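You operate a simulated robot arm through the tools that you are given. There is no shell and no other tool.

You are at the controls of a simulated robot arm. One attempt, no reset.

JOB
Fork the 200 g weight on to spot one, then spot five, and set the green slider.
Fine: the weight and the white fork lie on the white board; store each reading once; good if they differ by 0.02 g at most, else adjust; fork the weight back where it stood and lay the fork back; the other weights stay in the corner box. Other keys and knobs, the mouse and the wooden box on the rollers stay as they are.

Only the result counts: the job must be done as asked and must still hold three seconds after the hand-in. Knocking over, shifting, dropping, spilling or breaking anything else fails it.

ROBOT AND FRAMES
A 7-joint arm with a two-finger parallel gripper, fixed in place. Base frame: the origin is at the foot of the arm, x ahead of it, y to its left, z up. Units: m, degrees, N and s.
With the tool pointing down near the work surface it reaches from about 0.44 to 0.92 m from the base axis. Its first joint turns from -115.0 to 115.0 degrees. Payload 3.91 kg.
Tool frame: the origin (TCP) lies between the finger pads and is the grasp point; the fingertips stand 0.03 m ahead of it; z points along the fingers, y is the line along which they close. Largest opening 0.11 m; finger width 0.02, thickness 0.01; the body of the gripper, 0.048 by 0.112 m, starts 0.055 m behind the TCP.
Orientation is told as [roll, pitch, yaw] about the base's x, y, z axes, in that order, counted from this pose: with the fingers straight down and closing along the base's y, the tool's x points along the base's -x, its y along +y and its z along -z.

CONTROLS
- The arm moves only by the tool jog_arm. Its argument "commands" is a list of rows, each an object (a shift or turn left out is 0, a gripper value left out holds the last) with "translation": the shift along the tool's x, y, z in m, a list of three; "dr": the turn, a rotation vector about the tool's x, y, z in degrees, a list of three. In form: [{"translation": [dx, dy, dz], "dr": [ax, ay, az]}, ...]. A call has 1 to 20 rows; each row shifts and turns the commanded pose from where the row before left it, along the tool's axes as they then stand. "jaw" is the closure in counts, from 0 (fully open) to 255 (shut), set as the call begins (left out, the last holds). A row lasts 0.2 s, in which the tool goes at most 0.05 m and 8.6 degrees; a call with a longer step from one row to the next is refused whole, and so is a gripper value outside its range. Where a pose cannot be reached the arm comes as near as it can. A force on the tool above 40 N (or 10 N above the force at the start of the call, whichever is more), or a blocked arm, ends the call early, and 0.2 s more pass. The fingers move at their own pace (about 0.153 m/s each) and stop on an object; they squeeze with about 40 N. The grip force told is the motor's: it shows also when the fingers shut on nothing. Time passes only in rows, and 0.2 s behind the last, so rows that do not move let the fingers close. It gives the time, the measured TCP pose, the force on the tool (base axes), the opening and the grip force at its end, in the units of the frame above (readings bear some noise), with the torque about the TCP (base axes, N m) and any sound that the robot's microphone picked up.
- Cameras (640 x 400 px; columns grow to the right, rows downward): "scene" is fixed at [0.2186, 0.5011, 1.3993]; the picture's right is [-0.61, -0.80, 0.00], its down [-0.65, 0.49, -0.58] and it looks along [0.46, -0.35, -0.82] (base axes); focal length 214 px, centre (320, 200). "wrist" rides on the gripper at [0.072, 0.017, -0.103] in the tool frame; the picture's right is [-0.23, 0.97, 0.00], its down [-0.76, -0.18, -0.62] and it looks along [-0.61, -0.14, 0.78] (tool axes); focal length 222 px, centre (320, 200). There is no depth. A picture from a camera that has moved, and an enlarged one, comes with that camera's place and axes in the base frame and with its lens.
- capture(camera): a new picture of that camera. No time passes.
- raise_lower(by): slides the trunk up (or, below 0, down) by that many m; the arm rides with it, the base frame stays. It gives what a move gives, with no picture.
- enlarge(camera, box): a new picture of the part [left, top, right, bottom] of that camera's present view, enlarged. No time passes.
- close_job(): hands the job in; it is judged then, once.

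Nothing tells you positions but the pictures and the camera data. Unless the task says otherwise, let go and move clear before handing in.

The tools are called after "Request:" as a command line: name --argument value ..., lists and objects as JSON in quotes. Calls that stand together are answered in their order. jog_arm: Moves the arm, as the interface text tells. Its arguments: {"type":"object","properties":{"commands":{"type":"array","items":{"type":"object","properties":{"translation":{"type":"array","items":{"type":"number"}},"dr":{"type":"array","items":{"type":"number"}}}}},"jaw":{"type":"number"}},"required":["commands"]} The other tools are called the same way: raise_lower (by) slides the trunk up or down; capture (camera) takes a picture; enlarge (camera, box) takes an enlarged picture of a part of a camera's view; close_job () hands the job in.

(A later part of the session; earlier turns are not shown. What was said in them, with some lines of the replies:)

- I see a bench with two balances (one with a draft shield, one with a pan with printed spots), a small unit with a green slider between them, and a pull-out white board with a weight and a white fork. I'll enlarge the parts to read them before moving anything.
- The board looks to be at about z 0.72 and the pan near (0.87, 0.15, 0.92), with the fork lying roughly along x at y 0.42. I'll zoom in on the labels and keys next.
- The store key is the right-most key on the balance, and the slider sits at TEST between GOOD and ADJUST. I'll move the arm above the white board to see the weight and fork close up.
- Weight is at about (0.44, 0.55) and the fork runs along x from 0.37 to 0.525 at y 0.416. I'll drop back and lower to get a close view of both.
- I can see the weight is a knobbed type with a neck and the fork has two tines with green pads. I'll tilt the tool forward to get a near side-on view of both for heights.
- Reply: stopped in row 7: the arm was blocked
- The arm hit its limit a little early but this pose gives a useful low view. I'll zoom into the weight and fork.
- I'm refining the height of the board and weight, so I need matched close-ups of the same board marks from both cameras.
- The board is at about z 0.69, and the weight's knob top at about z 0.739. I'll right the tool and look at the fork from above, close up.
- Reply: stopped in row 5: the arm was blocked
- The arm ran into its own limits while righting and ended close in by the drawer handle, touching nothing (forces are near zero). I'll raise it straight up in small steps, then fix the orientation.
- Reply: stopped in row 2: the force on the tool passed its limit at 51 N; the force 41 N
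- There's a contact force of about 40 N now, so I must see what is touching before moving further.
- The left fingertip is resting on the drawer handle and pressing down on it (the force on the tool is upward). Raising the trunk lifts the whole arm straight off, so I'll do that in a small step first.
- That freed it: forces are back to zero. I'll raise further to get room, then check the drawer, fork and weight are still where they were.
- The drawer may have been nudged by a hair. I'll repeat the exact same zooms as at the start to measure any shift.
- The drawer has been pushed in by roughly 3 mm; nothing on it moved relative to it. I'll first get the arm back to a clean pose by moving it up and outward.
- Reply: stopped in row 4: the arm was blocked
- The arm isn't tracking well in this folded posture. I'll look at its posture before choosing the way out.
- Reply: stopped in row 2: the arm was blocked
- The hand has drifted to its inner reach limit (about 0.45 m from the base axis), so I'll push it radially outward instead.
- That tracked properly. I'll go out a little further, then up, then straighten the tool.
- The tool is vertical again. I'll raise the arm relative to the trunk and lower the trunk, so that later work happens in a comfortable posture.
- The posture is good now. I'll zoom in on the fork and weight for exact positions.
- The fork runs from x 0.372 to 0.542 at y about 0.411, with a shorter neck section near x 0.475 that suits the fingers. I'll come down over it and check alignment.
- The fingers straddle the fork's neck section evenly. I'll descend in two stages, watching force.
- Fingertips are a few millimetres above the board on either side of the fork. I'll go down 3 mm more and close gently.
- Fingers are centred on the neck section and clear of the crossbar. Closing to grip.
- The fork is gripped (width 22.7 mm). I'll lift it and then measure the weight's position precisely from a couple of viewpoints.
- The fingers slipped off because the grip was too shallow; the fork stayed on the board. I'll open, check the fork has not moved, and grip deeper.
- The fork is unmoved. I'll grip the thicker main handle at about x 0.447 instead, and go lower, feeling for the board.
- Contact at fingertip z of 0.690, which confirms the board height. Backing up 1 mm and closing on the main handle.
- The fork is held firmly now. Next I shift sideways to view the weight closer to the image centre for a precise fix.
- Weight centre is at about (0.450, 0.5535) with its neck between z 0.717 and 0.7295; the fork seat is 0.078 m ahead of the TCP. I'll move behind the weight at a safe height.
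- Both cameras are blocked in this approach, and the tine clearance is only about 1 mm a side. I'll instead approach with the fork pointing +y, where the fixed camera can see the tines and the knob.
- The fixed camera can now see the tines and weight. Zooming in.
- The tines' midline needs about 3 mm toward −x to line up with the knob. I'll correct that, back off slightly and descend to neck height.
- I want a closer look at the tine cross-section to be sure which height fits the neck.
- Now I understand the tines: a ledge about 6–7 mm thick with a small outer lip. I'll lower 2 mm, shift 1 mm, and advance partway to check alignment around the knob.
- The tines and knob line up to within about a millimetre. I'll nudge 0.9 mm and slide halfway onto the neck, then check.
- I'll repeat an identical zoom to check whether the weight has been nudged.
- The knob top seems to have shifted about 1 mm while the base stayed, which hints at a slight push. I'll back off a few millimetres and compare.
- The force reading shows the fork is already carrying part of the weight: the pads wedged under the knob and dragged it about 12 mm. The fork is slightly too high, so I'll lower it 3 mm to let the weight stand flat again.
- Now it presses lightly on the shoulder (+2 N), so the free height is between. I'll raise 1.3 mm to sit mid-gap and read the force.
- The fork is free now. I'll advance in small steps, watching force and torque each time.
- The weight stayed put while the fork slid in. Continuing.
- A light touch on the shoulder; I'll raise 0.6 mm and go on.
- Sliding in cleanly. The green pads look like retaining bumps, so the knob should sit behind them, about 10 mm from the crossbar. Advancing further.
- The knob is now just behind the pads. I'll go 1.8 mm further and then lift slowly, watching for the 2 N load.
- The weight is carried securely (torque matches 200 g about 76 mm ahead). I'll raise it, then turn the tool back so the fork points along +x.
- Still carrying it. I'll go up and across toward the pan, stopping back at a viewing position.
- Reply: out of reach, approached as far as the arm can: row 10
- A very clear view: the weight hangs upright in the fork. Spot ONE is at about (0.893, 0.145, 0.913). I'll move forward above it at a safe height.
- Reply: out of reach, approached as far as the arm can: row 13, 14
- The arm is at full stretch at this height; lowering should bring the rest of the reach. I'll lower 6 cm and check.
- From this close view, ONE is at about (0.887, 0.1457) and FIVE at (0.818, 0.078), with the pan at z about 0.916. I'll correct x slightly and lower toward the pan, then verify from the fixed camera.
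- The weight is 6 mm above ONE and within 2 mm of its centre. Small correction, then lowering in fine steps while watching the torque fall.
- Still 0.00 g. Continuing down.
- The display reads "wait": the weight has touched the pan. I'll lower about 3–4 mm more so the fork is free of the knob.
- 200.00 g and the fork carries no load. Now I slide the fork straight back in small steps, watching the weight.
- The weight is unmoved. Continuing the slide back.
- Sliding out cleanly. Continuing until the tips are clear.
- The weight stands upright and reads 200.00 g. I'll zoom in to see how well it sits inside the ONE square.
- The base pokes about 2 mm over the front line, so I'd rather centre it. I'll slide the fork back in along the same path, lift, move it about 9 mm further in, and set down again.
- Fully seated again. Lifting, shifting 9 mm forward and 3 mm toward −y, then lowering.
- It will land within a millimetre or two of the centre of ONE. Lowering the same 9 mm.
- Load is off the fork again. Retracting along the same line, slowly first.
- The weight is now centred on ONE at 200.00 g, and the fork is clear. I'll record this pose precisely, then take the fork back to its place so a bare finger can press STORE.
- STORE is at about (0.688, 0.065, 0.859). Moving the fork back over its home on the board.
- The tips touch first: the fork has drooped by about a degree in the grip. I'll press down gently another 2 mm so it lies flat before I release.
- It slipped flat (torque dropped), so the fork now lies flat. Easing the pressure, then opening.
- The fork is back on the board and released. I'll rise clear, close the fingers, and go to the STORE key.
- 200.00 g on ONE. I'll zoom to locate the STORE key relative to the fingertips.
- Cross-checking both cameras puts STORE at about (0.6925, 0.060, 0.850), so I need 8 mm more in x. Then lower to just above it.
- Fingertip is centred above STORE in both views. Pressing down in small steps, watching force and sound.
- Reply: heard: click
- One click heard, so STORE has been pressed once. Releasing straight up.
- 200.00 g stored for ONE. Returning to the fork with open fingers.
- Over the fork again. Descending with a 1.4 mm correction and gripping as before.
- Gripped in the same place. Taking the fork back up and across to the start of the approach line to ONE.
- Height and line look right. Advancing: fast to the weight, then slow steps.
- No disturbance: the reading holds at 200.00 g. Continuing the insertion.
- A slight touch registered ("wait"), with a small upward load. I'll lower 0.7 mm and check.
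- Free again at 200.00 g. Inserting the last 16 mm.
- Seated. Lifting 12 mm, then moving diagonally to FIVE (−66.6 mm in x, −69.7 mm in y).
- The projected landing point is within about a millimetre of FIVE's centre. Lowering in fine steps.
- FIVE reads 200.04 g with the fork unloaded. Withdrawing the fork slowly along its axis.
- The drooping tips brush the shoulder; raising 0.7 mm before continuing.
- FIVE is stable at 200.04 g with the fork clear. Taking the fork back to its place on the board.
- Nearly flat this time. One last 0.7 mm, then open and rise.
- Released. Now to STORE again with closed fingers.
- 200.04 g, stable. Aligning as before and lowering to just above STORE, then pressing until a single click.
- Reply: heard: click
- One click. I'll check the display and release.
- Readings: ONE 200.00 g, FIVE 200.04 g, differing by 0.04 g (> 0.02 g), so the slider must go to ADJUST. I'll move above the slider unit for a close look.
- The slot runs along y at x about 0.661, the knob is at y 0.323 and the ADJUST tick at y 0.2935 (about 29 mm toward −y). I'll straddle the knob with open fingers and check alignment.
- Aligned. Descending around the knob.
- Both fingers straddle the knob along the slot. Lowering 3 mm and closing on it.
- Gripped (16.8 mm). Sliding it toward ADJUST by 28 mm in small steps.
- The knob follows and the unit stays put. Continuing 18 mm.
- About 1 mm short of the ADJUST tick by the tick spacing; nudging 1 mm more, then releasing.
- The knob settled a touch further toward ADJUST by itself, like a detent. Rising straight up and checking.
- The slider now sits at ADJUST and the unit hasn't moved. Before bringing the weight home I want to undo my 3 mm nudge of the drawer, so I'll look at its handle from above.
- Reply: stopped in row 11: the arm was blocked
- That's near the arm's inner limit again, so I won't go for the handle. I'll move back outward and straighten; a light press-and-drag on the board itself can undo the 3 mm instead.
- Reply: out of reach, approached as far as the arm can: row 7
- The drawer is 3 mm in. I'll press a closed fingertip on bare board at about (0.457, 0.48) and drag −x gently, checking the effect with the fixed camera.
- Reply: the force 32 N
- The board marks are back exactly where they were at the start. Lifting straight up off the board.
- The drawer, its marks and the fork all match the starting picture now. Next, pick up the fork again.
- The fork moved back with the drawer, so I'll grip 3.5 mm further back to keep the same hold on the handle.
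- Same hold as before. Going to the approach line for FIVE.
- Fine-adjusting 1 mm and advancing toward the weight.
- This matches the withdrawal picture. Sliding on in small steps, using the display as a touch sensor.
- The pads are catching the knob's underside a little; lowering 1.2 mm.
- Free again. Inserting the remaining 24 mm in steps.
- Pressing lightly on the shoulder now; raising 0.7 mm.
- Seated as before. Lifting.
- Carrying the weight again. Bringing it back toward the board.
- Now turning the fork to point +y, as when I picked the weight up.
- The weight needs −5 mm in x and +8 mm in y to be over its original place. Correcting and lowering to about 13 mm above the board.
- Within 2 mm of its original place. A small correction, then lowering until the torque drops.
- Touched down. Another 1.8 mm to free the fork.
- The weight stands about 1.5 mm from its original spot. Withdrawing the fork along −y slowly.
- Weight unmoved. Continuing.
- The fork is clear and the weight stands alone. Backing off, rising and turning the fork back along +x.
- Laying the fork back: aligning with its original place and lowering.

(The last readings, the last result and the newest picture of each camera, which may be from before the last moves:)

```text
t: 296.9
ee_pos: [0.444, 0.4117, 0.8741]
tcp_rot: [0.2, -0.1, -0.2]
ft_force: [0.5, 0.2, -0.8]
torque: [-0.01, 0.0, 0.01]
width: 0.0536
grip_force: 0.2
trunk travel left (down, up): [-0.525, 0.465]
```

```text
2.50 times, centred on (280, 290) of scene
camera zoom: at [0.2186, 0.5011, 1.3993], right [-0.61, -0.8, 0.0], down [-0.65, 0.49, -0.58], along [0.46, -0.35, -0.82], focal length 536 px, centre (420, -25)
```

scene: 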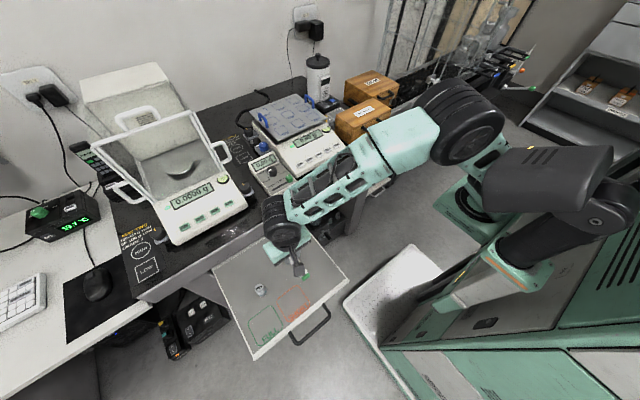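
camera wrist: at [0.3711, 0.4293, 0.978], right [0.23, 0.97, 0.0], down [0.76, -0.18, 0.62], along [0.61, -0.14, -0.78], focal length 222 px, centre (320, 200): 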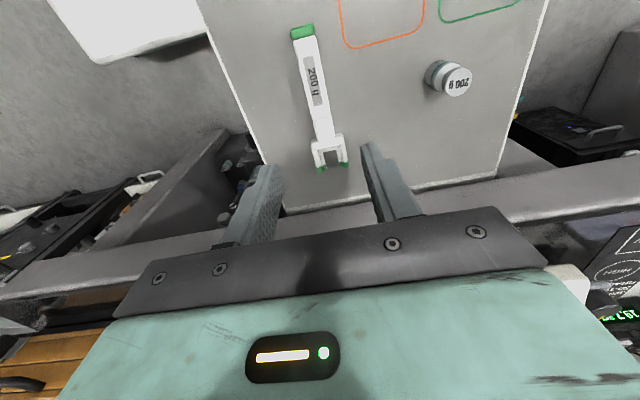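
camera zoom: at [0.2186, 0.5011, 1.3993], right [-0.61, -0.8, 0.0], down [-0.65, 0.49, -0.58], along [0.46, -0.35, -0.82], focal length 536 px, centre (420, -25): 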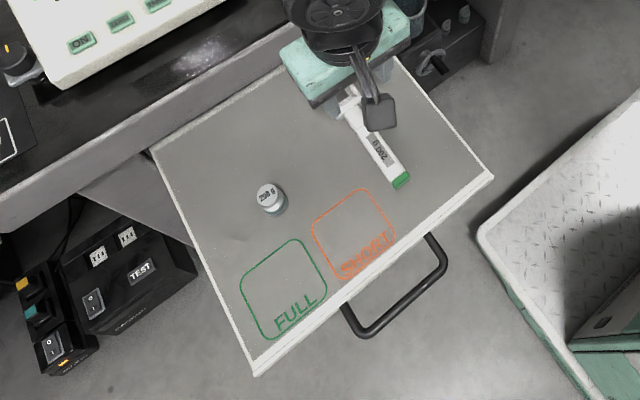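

Everything is set down. I'll move the arm clear and compare the scene with the start.

Request:
jog_arm --commands '[{"translation": [0, 0, -0.03]}, {"translation": [0, 0, -0.035]}, {"translation": [0, 0, -0.035]}, {"translation": [0, 0, -0.035]}, {"translation": [0, 0, -0.02]}, {"translation": [0, -0.03, 0]}, {"translation": [0, -0.035, 0]}, {"translation": [0, -0.035, 0]}, {"translation": [0, -0.035, 0]}, {"translation": [0, -0.035, 0]}, {"translation": [0, -0.035, 0]}, {"translation": [0, -0.035, 0]}, {"translation": [0, -0.035, 0]}, {"translation": [0, -0.03, 0]}, {"translation": [0, 0, 0]}]'

Request:
capture --camera "scene"

Request:
enlarge --camera "scene" --box '[235, 270, 285, 310]'

Request:
enlarge --camera "scene" --box '[270, 230, 330, 290]'

Request:
enlarge --camera "scene" --box '[240, 140, 300, 200]'

Request:
enlarge --camera "scene" --box '[230, 80, 350, 200]'

```text
t: 300.1
ee_pos: [0.4443, 0.1052, 1.0286]
tcp_rot: [0.3, -0.1, -0.2]
ft_force: [-0.5, 0.7, 0.0]
torque: [-0.04, 0.01, -0.01]
width: 0.0539
grip_force: 0.1
trunk travel left (down, up): [-0.525, 0.465]
```

```text
taken
```

scene: 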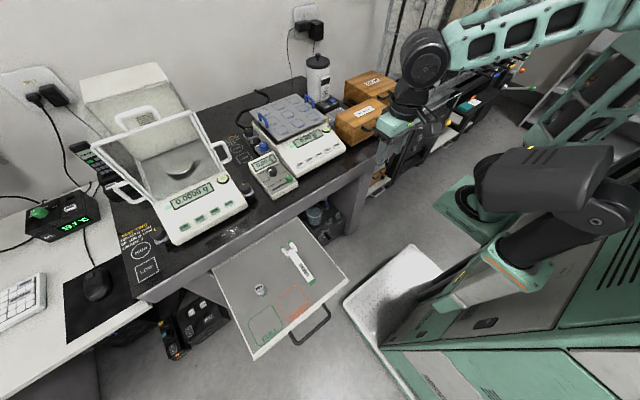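

```text
10.00 times, centred on (260, 290) of scene
camera zoom: at [0.2186, 0.5011, 1.3993], right [-0.61, -0.8, 0.0], down [-0.65, 0.49, -0.58], along [0.46, -0.35, -0.82], focal length 2145 px, centre (920, -700)
```

zoom: 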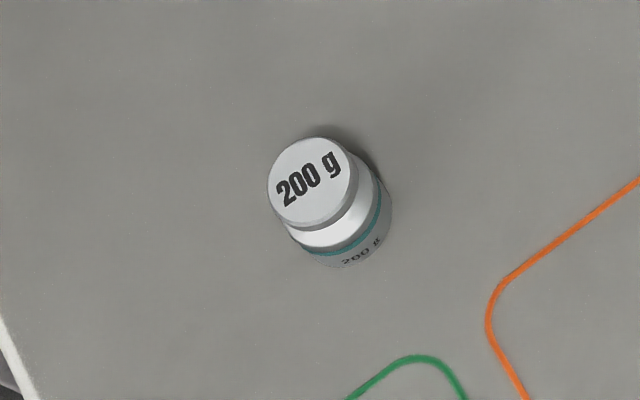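

```text
6.67 times, centred on (300, 260) of scene
camera zoom: at [0.2186, 0.5011, 1.3993], right [-0.61, -0.8, 0.0], down [-0.65, 0.49, -0.58], along [0.46, -0.35, -0.82], focal length 1430 px, centre (453, -200)
```

zoom: 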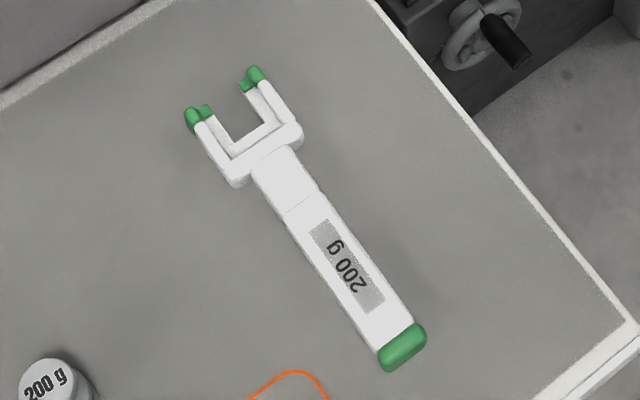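

```text
6.67 times, centred on (270, 170) of scene
camera zoom: at [0.2186, 0.5011, 1.3993], right [-0.61, -0.8, 0.0], down [-0.65, 0.49, -0.58], along [0.46, -0.35, -0.82], focal length 1430 px, centre (653, 400)
```

zoom: 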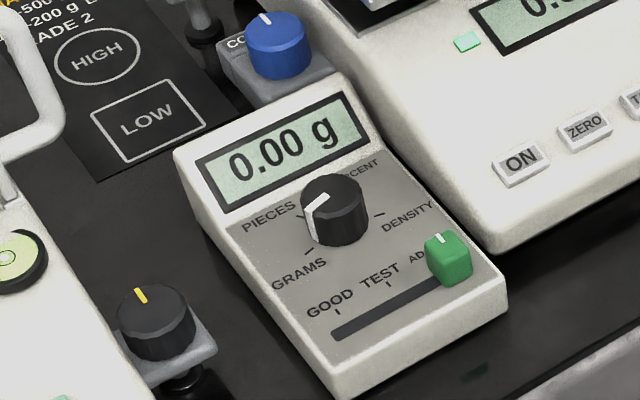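

```text
3.33 times, centred on (290, 140) of scene
camera zoom: at [0.2186, 0.5011, 1.3993], right [-0.61, -0.8, 0.0], down [-0.65, 0.49, -0.58], along [0.46, -0.35, -0.82], focal length 715 px, centre (420, 400)
```

zoom: 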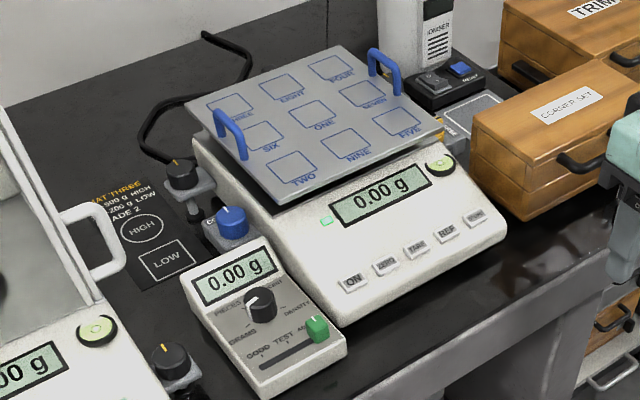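

I forked the weight onto spot ONE and then spot FIVE and pressed STORE once on each, getting 200.00 g and 200.04 g. They differ by 0.04 g, over the 0.02 g limit, so I set the green slider to ADJUST. The weight and fork are back within about 2 mm of where they started. The drawer, which I had bumped about 3 mm inward, is back in place. The other keys, knobs and boxes look unchanged, so I'm handing in.

Request:
close_job

```text
The job is handed in.
```

The job is done and handed in. The two stored readings differ by 0.04 g, over the 0.02 g limit, so the green slider is set to ADJUST.

| Spot | Stored reading |
|---|---|
| ONE | 200.00 g |
| FIVE | 200.04 g |

- **Storing:** I pressed STORE once for each reading and heard one click each time. The display showed no separate confirmation that a reading was stored.
- **Placement:** My first placement on ONE was about 9 mm off centre. I lifted the weight and re-centred it with the fork before storing. On FIVE it landed within about 2 mm of centre.
- **Put back:** In the last pictures the weight stood and the fork lay on the white board within about 2 mm of their original positions.
- **Drawer bump:** Early on, the arm ran into its own joint limits. A fingertip landed on the drawer handle at up to about 50 N and pushed the drawer in by about 3 mm. I dragged it back, and its printed marks lined up with the first picture again.
- **Weight nudge:** While I was first getting the fork under the weight, it slid about 12 mm along the board. It stayed upright.
- **Everything else:** The other weights stayed in the corner box. Where I compared before and after, around the balance and the slider unit, nothing else had changed. I didn't check the mouse or the wooden box on the rollers up close, but nothing touched them.
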